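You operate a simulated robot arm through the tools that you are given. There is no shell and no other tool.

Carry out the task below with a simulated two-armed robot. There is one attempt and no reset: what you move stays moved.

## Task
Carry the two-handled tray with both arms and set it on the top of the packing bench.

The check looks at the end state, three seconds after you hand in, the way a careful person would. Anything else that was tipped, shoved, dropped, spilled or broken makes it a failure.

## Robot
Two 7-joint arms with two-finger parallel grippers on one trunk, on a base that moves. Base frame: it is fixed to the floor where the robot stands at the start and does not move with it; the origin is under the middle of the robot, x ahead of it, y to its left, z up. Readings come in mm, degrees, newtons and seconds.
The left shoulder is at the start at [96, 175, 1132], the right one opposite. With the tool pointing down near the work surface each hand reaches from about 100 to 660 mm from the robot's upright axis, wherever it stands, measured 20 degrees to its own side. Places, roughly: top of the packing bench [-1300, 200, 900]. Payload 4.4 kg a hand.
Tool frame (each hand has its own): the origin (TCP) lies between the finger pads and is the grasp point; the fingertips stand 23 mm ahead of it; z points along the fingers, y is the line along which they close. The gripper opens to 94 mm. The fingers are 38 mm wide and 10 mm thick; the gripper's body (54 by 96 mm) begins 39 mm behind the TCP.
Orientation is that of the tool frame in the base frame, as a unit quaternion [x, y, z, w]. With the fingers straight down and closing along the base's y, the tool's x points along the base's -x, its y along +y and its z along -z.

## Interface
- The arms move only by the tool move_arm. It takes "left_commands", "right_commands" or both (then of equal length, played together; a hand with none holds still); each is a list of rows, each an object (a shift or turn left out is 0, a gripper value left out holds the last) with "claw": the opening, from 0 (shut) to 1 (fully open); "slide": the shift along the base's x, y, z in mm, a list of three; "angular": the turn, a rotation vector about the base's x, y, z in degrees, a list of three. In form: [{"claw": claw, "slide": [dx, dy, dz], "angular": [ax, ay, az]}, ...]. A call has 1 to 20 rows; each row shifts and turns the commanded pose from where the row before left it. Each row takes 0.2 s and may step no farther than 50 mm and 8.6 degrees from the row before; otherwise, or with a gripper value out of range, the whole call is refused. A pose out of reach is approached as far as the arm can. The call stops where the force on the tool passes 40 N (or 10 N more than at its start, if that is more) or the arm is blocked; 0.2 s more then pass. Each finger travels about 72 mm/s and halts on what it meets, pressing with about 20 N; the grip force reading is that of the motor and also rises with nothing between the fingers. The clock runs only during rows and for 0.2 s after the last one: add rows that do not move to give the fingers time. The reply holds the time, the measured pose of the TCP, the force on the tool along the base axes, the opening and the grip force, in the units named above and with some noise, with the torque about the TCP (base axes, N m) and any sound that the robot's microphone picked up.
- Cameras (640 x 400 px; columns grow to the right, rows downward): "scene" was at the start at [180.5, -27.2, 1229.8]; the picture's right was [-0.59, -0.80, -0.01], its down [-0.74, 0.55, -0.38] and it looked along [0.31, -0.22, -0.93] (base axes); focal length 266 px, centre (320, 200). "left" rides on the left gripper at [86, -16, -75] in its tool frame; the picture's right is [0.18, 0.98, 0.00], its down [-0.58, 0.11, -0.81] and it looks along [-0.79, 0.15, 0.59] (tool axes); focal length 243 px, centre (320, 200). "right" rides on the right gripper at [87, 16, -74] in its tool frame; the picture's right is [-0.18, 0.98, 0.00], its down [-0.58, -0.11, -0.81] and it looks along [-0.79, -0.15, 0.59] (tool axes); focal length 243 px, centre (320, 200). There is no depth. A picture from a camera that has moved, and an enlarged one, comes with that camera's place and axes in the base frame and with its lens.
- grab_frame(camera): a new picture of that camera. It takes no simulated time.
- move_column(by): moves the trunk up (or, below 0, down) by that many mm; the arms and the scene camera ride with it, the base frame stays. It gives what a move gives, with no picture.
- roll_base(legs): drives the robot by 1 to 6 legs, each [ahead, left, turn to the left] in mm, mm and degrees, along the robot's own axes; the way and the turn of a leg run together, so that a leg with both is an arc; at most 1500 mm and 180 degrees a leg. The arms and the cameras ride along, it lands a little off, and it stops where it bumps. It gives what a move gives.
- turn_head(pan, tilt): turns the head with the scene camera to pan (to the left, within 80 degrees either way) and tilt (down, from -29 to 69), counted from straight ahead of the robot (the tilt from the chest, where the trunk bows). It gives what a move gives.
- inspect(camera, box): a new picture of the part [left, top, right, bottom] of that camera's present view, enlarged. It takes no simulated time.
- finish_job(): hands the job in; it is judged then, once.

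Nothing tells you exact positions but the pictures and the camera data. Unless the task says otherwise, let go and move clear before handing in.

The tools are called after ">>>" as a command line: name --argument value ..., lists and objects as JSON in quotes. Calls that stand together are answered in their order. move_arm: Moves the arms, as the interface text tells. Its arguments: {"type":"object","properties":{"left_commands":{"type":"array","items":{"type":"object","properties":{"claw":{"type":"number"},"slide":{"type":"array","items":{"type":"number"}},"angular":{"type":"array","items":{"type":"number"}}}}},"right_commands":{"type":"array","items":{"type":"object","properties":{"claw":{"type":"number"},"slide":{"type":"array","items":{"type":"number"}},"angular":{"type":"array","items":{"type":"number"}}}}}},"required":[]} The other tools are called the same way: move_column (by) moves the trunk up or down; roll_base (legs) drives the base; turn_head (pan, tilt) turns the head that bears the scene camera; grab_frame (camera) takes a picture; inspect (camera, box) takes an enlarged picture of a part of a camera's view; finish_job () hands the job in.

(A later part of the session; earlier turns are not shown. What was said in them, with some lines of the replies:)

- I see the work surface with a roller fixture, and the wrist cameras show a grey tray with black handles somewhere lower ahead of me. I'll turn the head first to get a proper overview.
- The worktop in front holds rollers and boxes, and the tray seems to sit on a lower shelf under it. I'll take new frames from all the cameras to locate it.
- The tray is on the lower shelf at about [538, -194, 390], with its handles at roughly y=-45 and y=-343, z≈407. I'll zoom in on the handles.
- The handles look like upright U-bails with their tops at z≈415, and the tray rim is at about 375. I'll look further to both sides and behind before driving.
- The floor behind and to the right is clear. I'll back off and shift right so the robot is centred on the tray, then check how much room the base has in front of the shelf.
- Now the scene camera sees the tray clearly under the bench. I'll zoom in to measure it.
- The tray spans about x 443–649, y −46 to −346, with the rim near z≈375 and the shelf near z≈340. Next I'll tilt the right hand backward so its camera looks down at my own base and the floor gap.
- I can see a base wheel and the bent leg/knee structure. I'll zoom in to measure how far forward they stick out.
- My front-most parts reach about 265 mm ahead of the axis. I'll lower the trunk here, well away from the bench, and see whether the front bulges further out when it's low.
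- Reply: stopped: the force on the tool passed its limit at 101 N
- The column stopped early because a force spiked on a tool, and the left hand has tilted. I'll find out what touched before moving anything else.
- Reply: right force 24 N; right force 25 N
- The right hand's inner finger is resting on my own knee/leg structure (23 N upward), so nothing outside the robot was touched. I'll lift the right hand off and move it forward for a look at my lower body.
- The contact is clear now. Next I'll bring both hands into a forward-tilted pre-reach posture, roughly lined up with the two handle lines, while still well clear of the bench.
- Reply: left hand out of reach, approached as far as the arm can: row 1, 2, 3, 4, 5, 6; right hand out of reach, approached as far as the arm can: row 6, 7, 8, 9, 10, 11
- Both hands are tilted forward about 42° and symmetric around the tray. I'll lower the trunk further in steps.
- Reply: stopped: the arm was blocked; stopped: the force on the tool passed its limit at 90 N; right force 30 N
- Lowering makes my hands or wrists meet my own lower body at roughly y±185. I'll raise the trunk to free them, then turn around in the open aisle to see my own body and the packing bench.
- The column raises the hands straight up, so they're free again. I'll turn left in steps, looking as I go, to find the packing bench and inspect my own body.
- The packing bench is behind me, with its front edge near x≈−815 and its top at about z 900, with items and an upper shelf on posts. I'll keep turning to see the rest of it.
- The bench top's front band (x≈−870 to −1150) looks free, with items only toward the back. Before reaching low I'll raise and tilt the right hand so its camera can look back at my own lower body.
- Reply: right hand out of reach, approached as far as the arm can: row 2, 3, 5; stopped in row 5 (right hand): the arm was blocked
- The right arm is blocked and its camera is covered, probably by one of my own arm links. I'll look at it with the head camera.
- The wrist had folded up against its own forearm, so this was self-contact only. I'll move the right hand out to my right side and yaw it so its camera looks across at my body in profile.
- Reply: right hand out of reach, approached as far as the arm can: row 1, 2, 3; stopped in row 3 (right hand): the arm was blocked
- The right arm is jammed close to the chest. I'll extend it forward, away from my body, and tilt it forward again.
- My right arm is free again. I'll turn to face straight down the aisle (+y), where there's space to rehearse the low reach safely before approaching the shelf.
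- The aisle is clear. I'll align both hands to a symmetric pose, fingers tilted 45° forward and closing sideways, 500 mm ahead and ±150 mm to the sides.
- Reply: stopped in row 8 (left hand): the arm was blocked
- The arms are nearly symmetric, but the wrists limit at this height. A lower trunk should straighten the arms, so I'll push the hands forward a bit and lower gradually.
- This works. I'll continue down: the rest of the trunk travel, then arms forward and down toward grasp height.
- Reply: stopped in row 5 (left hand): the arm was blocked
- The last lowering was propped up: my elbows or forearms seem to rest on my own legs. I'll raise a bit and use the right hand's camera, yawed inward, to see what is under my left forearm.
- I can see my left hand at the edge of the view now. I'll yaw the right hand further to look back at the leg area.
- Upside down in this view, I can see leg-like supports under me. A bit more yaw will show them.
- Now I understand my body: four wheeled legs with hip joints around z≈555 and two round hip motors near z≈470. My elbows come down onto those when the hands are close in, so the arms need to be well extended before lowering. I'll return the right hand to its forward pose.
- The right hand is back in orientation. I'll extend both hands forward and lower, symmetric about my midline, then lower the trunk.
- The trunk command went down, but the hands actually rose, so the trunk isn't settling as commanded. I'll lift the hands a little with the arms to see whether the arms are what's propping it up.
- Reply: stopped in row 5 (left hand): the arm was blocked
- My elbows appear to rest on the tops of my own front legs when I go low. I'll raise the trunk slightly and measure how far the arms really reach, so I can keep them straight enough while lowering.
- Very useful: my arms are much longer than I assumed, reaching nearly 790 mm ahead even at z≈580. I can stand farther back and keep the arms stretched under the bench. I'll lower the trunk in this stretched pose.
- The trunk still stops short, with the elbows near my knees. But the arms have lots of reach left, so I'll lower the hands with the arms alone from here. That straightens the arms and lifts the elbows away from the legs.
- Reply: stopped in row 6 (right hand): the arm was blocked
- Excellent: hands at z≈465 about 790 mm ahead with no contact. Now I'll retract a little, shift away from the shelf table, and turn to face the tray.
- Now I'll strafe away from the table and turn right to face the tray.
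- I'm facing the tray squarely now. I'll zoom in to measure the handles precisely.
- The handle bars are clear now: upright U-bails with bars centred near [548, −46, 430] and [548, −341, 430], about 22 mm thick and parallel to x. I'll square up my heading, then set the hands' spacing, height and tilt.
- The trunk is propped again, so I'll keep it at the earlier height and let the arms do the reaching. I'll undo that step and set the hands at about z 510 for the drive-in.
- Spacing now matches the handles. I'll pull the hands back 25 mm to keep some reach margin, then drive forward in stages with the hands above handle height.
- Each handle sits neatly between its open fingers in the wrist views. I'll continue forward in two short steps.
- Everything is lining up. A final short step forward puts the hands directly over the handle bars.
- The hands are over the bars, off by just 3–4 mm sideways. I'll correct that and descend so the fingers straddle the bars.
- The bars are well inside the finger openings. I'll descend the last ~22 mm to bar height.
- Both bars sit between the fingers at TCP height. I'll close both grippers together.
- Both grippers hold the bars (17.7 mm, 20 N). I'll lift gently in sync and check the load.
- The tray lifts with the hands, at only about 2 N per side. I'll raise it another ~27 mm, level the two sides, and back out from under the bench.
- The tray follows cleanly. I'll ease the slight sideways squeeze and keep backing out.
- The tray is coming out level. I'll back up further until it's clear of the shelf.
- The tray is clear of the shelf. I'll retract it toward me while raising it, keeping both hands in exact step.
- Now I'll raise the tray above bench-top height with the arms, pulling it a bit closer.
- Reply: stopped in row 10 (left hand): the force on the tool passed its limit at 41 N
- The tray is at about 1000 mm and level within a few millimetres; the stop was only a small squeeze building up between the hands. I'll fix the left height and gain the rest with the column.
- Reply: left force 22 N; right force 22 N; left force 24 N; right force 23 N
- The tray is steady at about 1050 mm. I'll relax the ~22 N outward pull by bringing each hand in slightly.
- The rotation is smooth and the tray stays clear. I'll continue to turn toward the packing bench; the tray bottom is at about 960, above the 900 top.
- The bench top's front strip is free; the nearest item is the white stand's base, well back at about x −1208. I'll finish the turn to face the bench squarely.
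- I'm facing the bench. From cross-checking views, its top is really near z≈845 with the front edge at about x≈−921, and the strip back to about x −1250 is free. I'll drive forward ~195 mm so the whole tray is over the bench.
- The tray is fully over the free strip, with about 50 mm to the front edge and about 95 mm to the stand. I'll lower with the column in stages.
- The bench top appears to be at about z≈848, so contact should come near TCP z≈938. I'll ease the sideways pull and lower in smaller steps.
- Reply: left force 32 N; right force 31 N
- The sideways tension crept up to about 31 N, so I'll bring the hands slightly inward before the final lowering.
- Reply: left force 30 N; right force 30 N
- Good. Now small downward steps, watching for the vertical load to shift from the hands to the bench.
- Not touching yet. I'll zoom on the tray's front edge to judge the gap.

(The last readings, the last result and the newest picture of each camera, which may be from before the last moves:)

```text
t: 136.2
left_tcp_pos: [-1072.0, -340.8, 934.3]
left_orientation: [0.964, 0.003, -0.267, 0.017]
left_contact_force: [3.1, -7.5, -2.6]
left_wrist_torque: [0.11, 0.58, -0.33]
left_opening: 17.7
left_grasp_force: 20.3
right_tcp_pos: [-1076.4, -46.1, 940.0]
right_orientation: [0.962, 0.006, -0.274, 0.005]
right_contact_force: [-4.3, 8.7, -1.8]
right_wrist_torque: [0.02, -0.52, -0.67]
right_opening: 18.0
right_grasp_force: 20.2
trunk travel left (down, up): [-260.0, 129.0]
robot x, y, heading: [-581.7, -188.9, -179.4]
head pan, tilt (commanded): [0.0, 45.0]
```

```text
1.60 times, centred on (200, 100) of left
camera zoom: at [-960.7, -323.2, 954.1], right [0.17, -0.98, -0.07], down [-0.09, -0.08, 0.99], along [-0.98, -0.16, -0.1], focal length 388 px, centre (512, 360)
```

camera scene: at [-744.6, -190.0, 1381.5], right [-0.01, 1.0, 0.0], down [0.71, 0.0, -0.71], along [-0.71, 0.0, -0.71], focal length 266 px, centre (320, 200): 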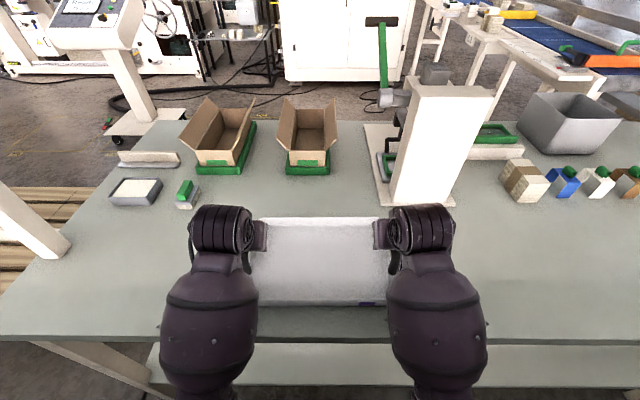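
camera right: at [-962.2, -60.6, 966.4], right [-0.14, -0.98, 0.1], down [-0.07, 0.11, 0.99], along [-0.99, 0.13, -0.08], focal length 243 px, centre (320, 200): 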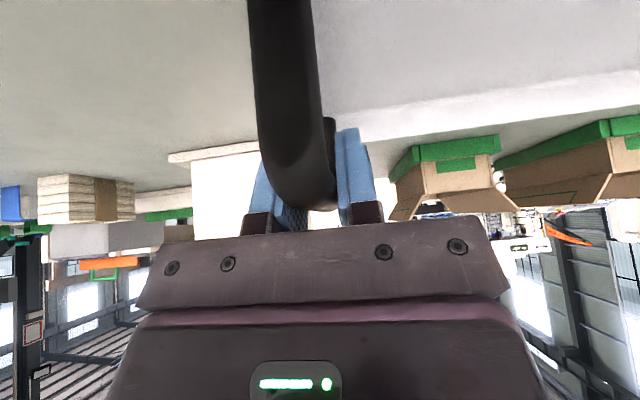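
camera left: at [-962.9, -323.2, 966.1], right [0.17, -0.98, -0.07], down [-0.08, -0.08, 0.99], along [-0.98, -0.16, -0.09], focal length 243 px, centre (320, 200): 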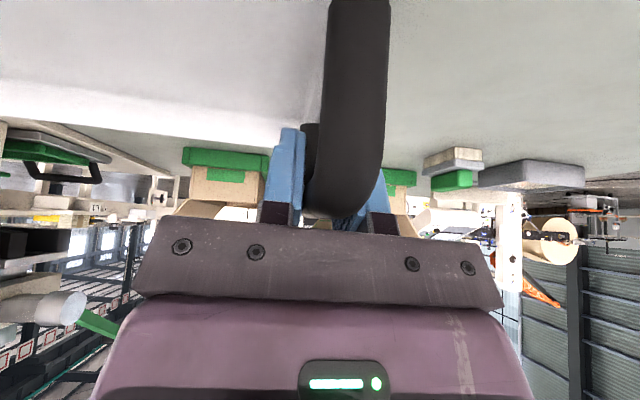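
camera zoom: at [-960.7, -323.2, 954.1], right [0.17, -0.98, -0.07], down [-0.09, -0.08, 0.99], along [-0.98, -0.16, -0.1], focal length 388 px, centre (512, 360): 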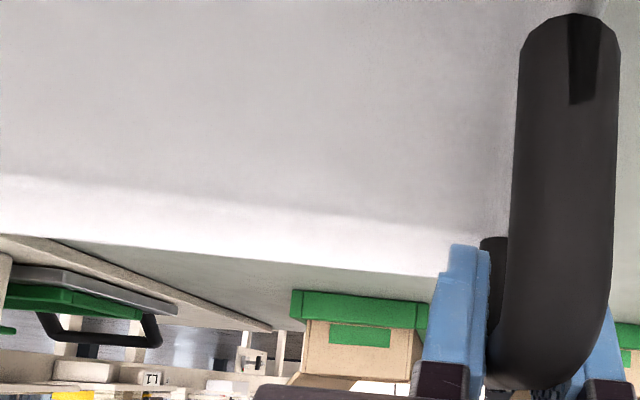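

>>> move_arm --left_commands '[{"slide": [0, 0, -1.5]}, {"slide": [0, 0, -1.5]}, {}]' --right_commands '[{"slide": [0, 0, -2]}, {"slide": [0, 0, -2]}, {}]'

>>> move_arm --left_commands '[{"slide": [0, 0, -2]}, {"slide": [0, 0, -2]}, {}]' --right_commands '[{"slide": [0, 0, -2]}, {"slide": [0, 0, -2]}, {}]'

```text
t: 137.0
left_tcp_pos: [-1072.5, -340.1, 932.9]
left_orientation: [0.964, 0.002, -0.266, 0.016]
left_contact_force: [2.0, -12.7, 1.5]
left_wrist_torque: [0.11, 0.04, -0.52]
left_opening: 17.7
left_grasp_force: 20.1
right_tcp_pos: [-1076.2, -45.0, 936.0]
right_orientation: [0.961, 0.007, -0.275, 0.006]
right_contact_force: [-4.4, 14.1, -2.8]
right_wrist_torque: [0.0, 0.59, -0.73]
right_opening: 17.9
right_grasp_force: 19.5
trunk travel left (down, up): [-260.0, 129.0]
robot x, y, heading: [-576.3, -186.1, -179.7]
head pan, tilt (commanded): [0.0, 45.0]
```

```text
t: 137.8
left_tcp_pos: [-1071.4, -340.3, 929.8]
left_orientation: [0.963, 0.003, -0.268, 0.015]
left_contact_force: [-3.6, -19.9, 16.0]
left_wrist_torque: [0.11, -0.11, -0.69]
left_opening: 17.9
left_grasp_force: 19.9
right_tcp_pos: [-1075.4, -46.1, 934.5]
right_orientation: [0.961, 0.006, -0.277, 0.007]
right_contact_force: [-3.5, 19.7, 14.8]
right_wrist_torque: [-0.08, 0.18, -0.76]
right_opening: 18.0
right_grasp_force: 19.2
trunk travel left (down, up): [-260.0, 129.0]
robot x, y, heading: [-577.7, -187.4, -179.5]
head pan, tilt (commanded): [0.0, 45.0]
```

Contact: both sides now read about +15 N, so the tray rests on the bench. I'll relieve the pressure slightly, then open both grippers together.

>>> move_arm --left_commands '[{"slide": [0, -0.8, 0.6]}, {}, {}]' --right_commands '[{"slide": [0, 0.8, 0.6]}, {}, {}]'

>>> inspect --camera "scene" --box '[200, 190, 440, 345]'

```text
t: 138.6
left_tcp_pos: [-1071.5, -339.7, 929.6]
left_orientation: [0.964, 0.001, -0.266, 0.014]
left_contact_force: [-3.7, -21.3, 13.9]
left_wrist_torque: [0.15, 0.04, -0.16]
left_opening: 17.6
left_grasp_force: 20.2
right_tcp_pos: [-1074.4, -46.6, 933.4]
right_orientation: [0.961, 0.006, -0.276, 0.006]
right_contact_force: [-5.9, 19.3, 13.4]
right_wrist_torque: [-0.04, 0.11, -0.64]
right_opening: 18.0
right_grasp_force: 19.6
trunk travel left (down, up): [-260.0, 129.0]
robot x, y, heading: [-578.5, -193.2, -179.7]
head pan, tilt (commanded): [0.0, 45.0]
```

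```text
2.58 times, centred on (320, 268) of scene
camera zoom: at [-743.4, -190.4, 1381.7], right [-0.01, 1.0, 0.0], down [0.71, 0.01, -0.71], along [-0.71, 0.0, -0.71], focal length 686 px, centre (320, 26)
```

zoom: 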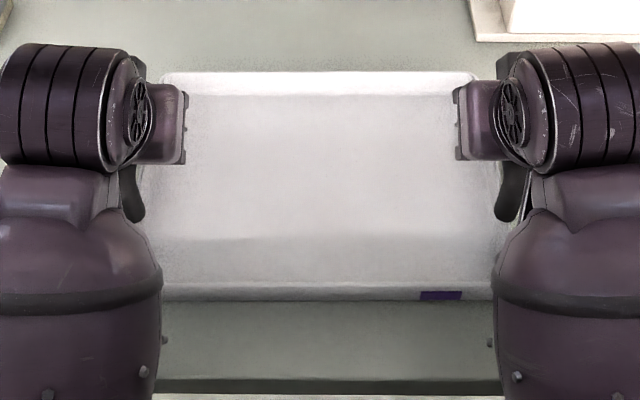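

The tray is wholly on the bench, inside the front edge. I'll open both grippers.

>>> move_arm --left_commands '[{"claw": 0.3}, {"claw": 0.5}, {"claw": 0.8}, {"claw": 1.0}, {"claw": 1.0}, {"claw": 1.0}]' --right_commands '[{"claw": 0.3}, {"claw": 0.5}, {"claw": 0.8}, {"claw": 1.0}, {"claw": 1.0}, {"claw": 1.0}]'

>>> grab_frame --camera "left"

>>> grab_frame --camera "right"

```text
t: 140.0
left_tcp_pos: [-1073.0, -338.8, 929.0]
left_orientation: [0.964, -0.001, -0.267, 0.014]
left_contact_force: [0.1, 0.7, 0.1]
left_wrist_torque: [-0.02, 0.02, -0.02]
left_opening: 94.1
left_grasp_force: 0.2
right_tcp_pos: [-1075.7, -46.1, 933.2]
right_orientation: [0.961, 0.008, -0.276, 0.006]
right_contact_force: [0.2, -0.5, -0.6]
right_wrist_torque: [0.0, 0.0, -0.03]
right_opening: 93.8
right_grasp_force: 0.1
trunk travel left (down, up): [-260.0, 129.0]
robot x, y, heading: [-580.2, -188.6, -179.6]
head pan, tilt (commanded): [0.0, 45.0]
```

```text
taken
camera left: at [-960.1, -322.0, 948.9], right [0.16, -0.98, -0.07], down [-0.08, -0.08, 0.99], along [-0.98, -0.16, -0.1], focal length 243 px, centre (320, 200)
```

left: 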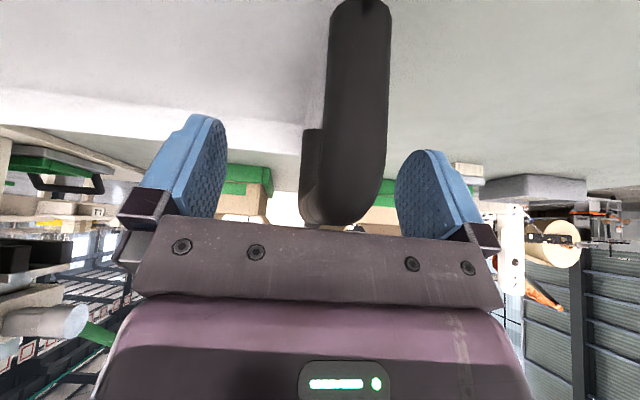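

```text
taken
camera right: at [-961.6, -60.4, 950.4], right [-0.14, -0.98, 0.11], down [-0.07, 0.12, 0.99], along [-0.99, 0.13, -0.08], focal length 243 px, centre (320, 200)
```

right: 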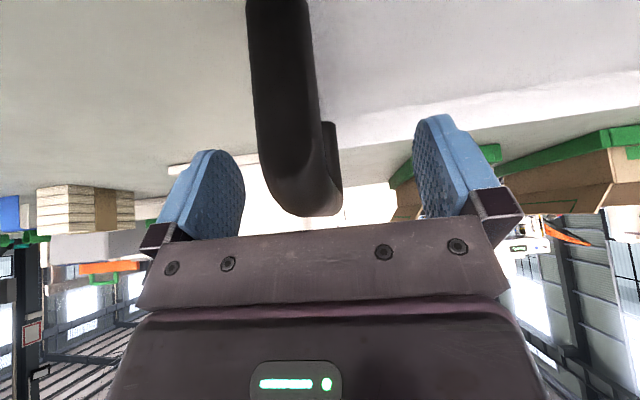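

Released cleanly with zero forces. I'll raise the hands straight up off the bars with the column.

>>> move_column --by 100

>>> grab_frame --camera "scene"

>>> grab_frame --camera "left"

>>> grab_frame --camera "right"

```text
t: 141.3
left_tcp_pos: [-1072.0, -336.6, 1029.2]
left_orientation: [0.964, -0.001, -0.267, 0.01]
left_contact_force: [-0.1, 0.2, -0.2]
left_wrist_torque: [0.0, 0.0, 0.06]
left_opening: 94.2
left_grasp_force: 0.1
right_tcp_pos: [-1075.8, -45.8, 1032.1]
right_orientation: [0.961, 0.008, -0.276, 0.006]
right_contact_force: [-0.3, 0.4, 0.4]
right_wrist_torque: [0.02, 0.0, 0.01]
right_opening: 93.9
right_grasp_force: 0.1
trunk travel left (down, up): [-360.0, 29.0]
robot x, y, heading: [-580.5, -193.0, -179.7]
head pan, tilt (commanded): [0.0, 45.0]
```

```text
taken
camera scene: at [-716.0, -189.8, 1484.9], right [-0.01, 1.0, 0.0], down [0.71, 0.0, -0.71], along [-0.71, 0.0, -0.71], focal length 266 px, centre (320, 200)
```

scene: 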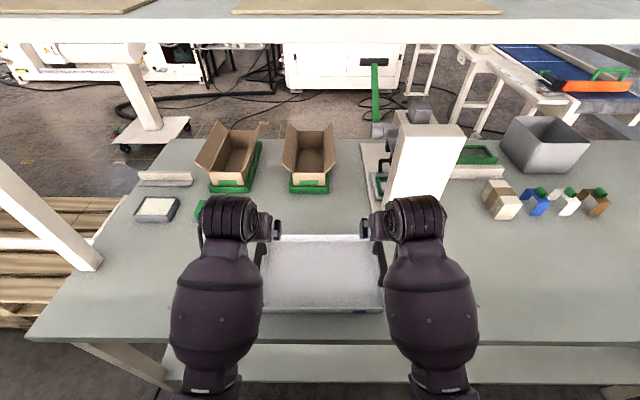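

```text
taken
camera left: at [-960.0, -319.9, 1049.2], right [0.16, -0.98, -0.07], down [-0.08, -0.09, 0.99], along [-0.98, -0.16, -0.1], focal length 243 px, centre (320, 200)
```

left: 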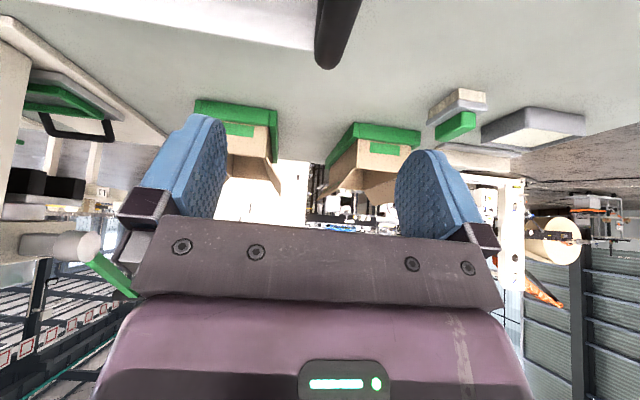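

```text
taken
camera right: at [-961.9, -60.5, 1049.8], right [-0.14, -0.98, 0.11], down [-0.07, 0.12, 0.99], along [-0.99, 0.13, -0.08], focal length 243 px, centre (320, 200)
```

right: 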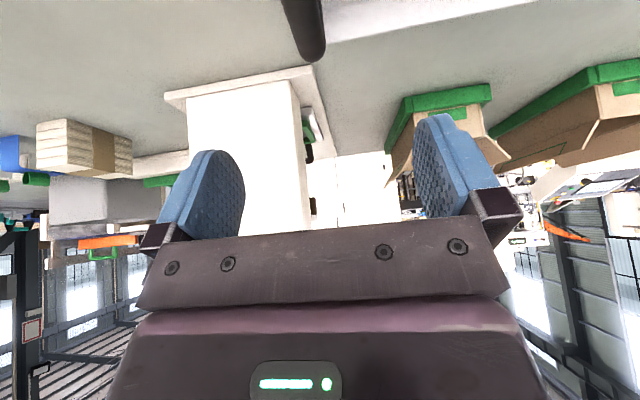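

The tray sits on the bench and the hands are well above the handles. I'll back away and take a final look.

>>> roll_base --legs '[[-230, 0, 0]]'

>>> grab_frame --camera "scene"

>>> inspect --camera "scene" --box '[220, 80, 460, 300]'

```text
t: 143.1
left_tcp_pos: [-839.5, -334.1, 1030.3]
left_orientation: [0.964, -0.001, -0.266, 0.011]
left_contact_force: [0.7, -0.3, 0.3]
left_wrist_torque: [0.01, 0.02, -0.02]
left_opening: 94.3
left_grasp_force: 0.0
right_tcp_pos: [-843.1, -43.1, 1032.9]
right_orientation: [0.961, 0.007, -0.276, 0.006]
right_contact_force: [0.8, 0.3, -0.1]
right_wrist_torque: [-0.04, 0.02, -0.02]
right_opening: 94.1
right_grasp_force: 0.1
trunk travel left (down, up): [-360.0, 29.0]
robot x, y, heading: [-347.7, -188.8, -179.6]
head pan, tilt (commanded): [0.0, 45.0]
```

```text
taken
camera scene: at [-483.5, -188.2, 1485.2], right [0.0, 1.0, 0.0], down [0.71, 0.0, -0.71], along [-0.71, 0.0, -0.71], focal length 266 px, centre (320, 200)
```

scene: 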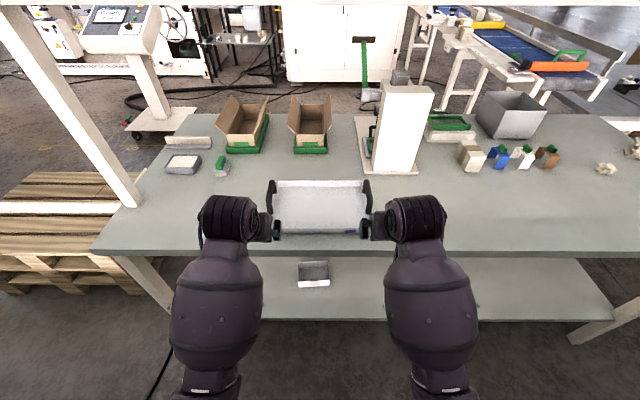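

```text
1.82 times, centred on (340, 190) of scene
camera zoom: at [-483.5, -188.2, 1485.2], right [0.0, 1.0, 0.0], down [0.71, 0.0, -0.71], along [-0.71, 0.0, -0.71], focal length 484 px, centre (284, 218)
```

zoom: 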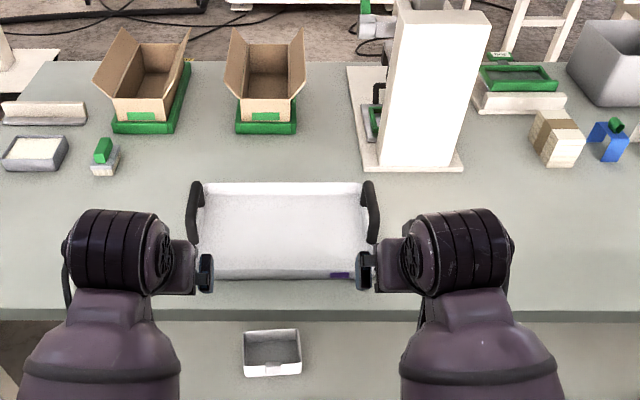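

The tray is upright and level on the packing bench top, well inside the front edge. Nothing else has been disturbed, and both hands are empty and clear, so I'm handing in.

>>> finish_job

```text
The job is handed in.
```

The two-handled tray is on top of the packing bench, carried there by its handles with both arms. It sits level, fully inside the front edge of the bench and clear of the other items. Both grippers released it cleanly, and I backed the robot away before handing in.

I saw nothing else tipped or moved in the camera views. While working out the low reach, the robot's arms touched its own legs and links a few times, but nothing around it.
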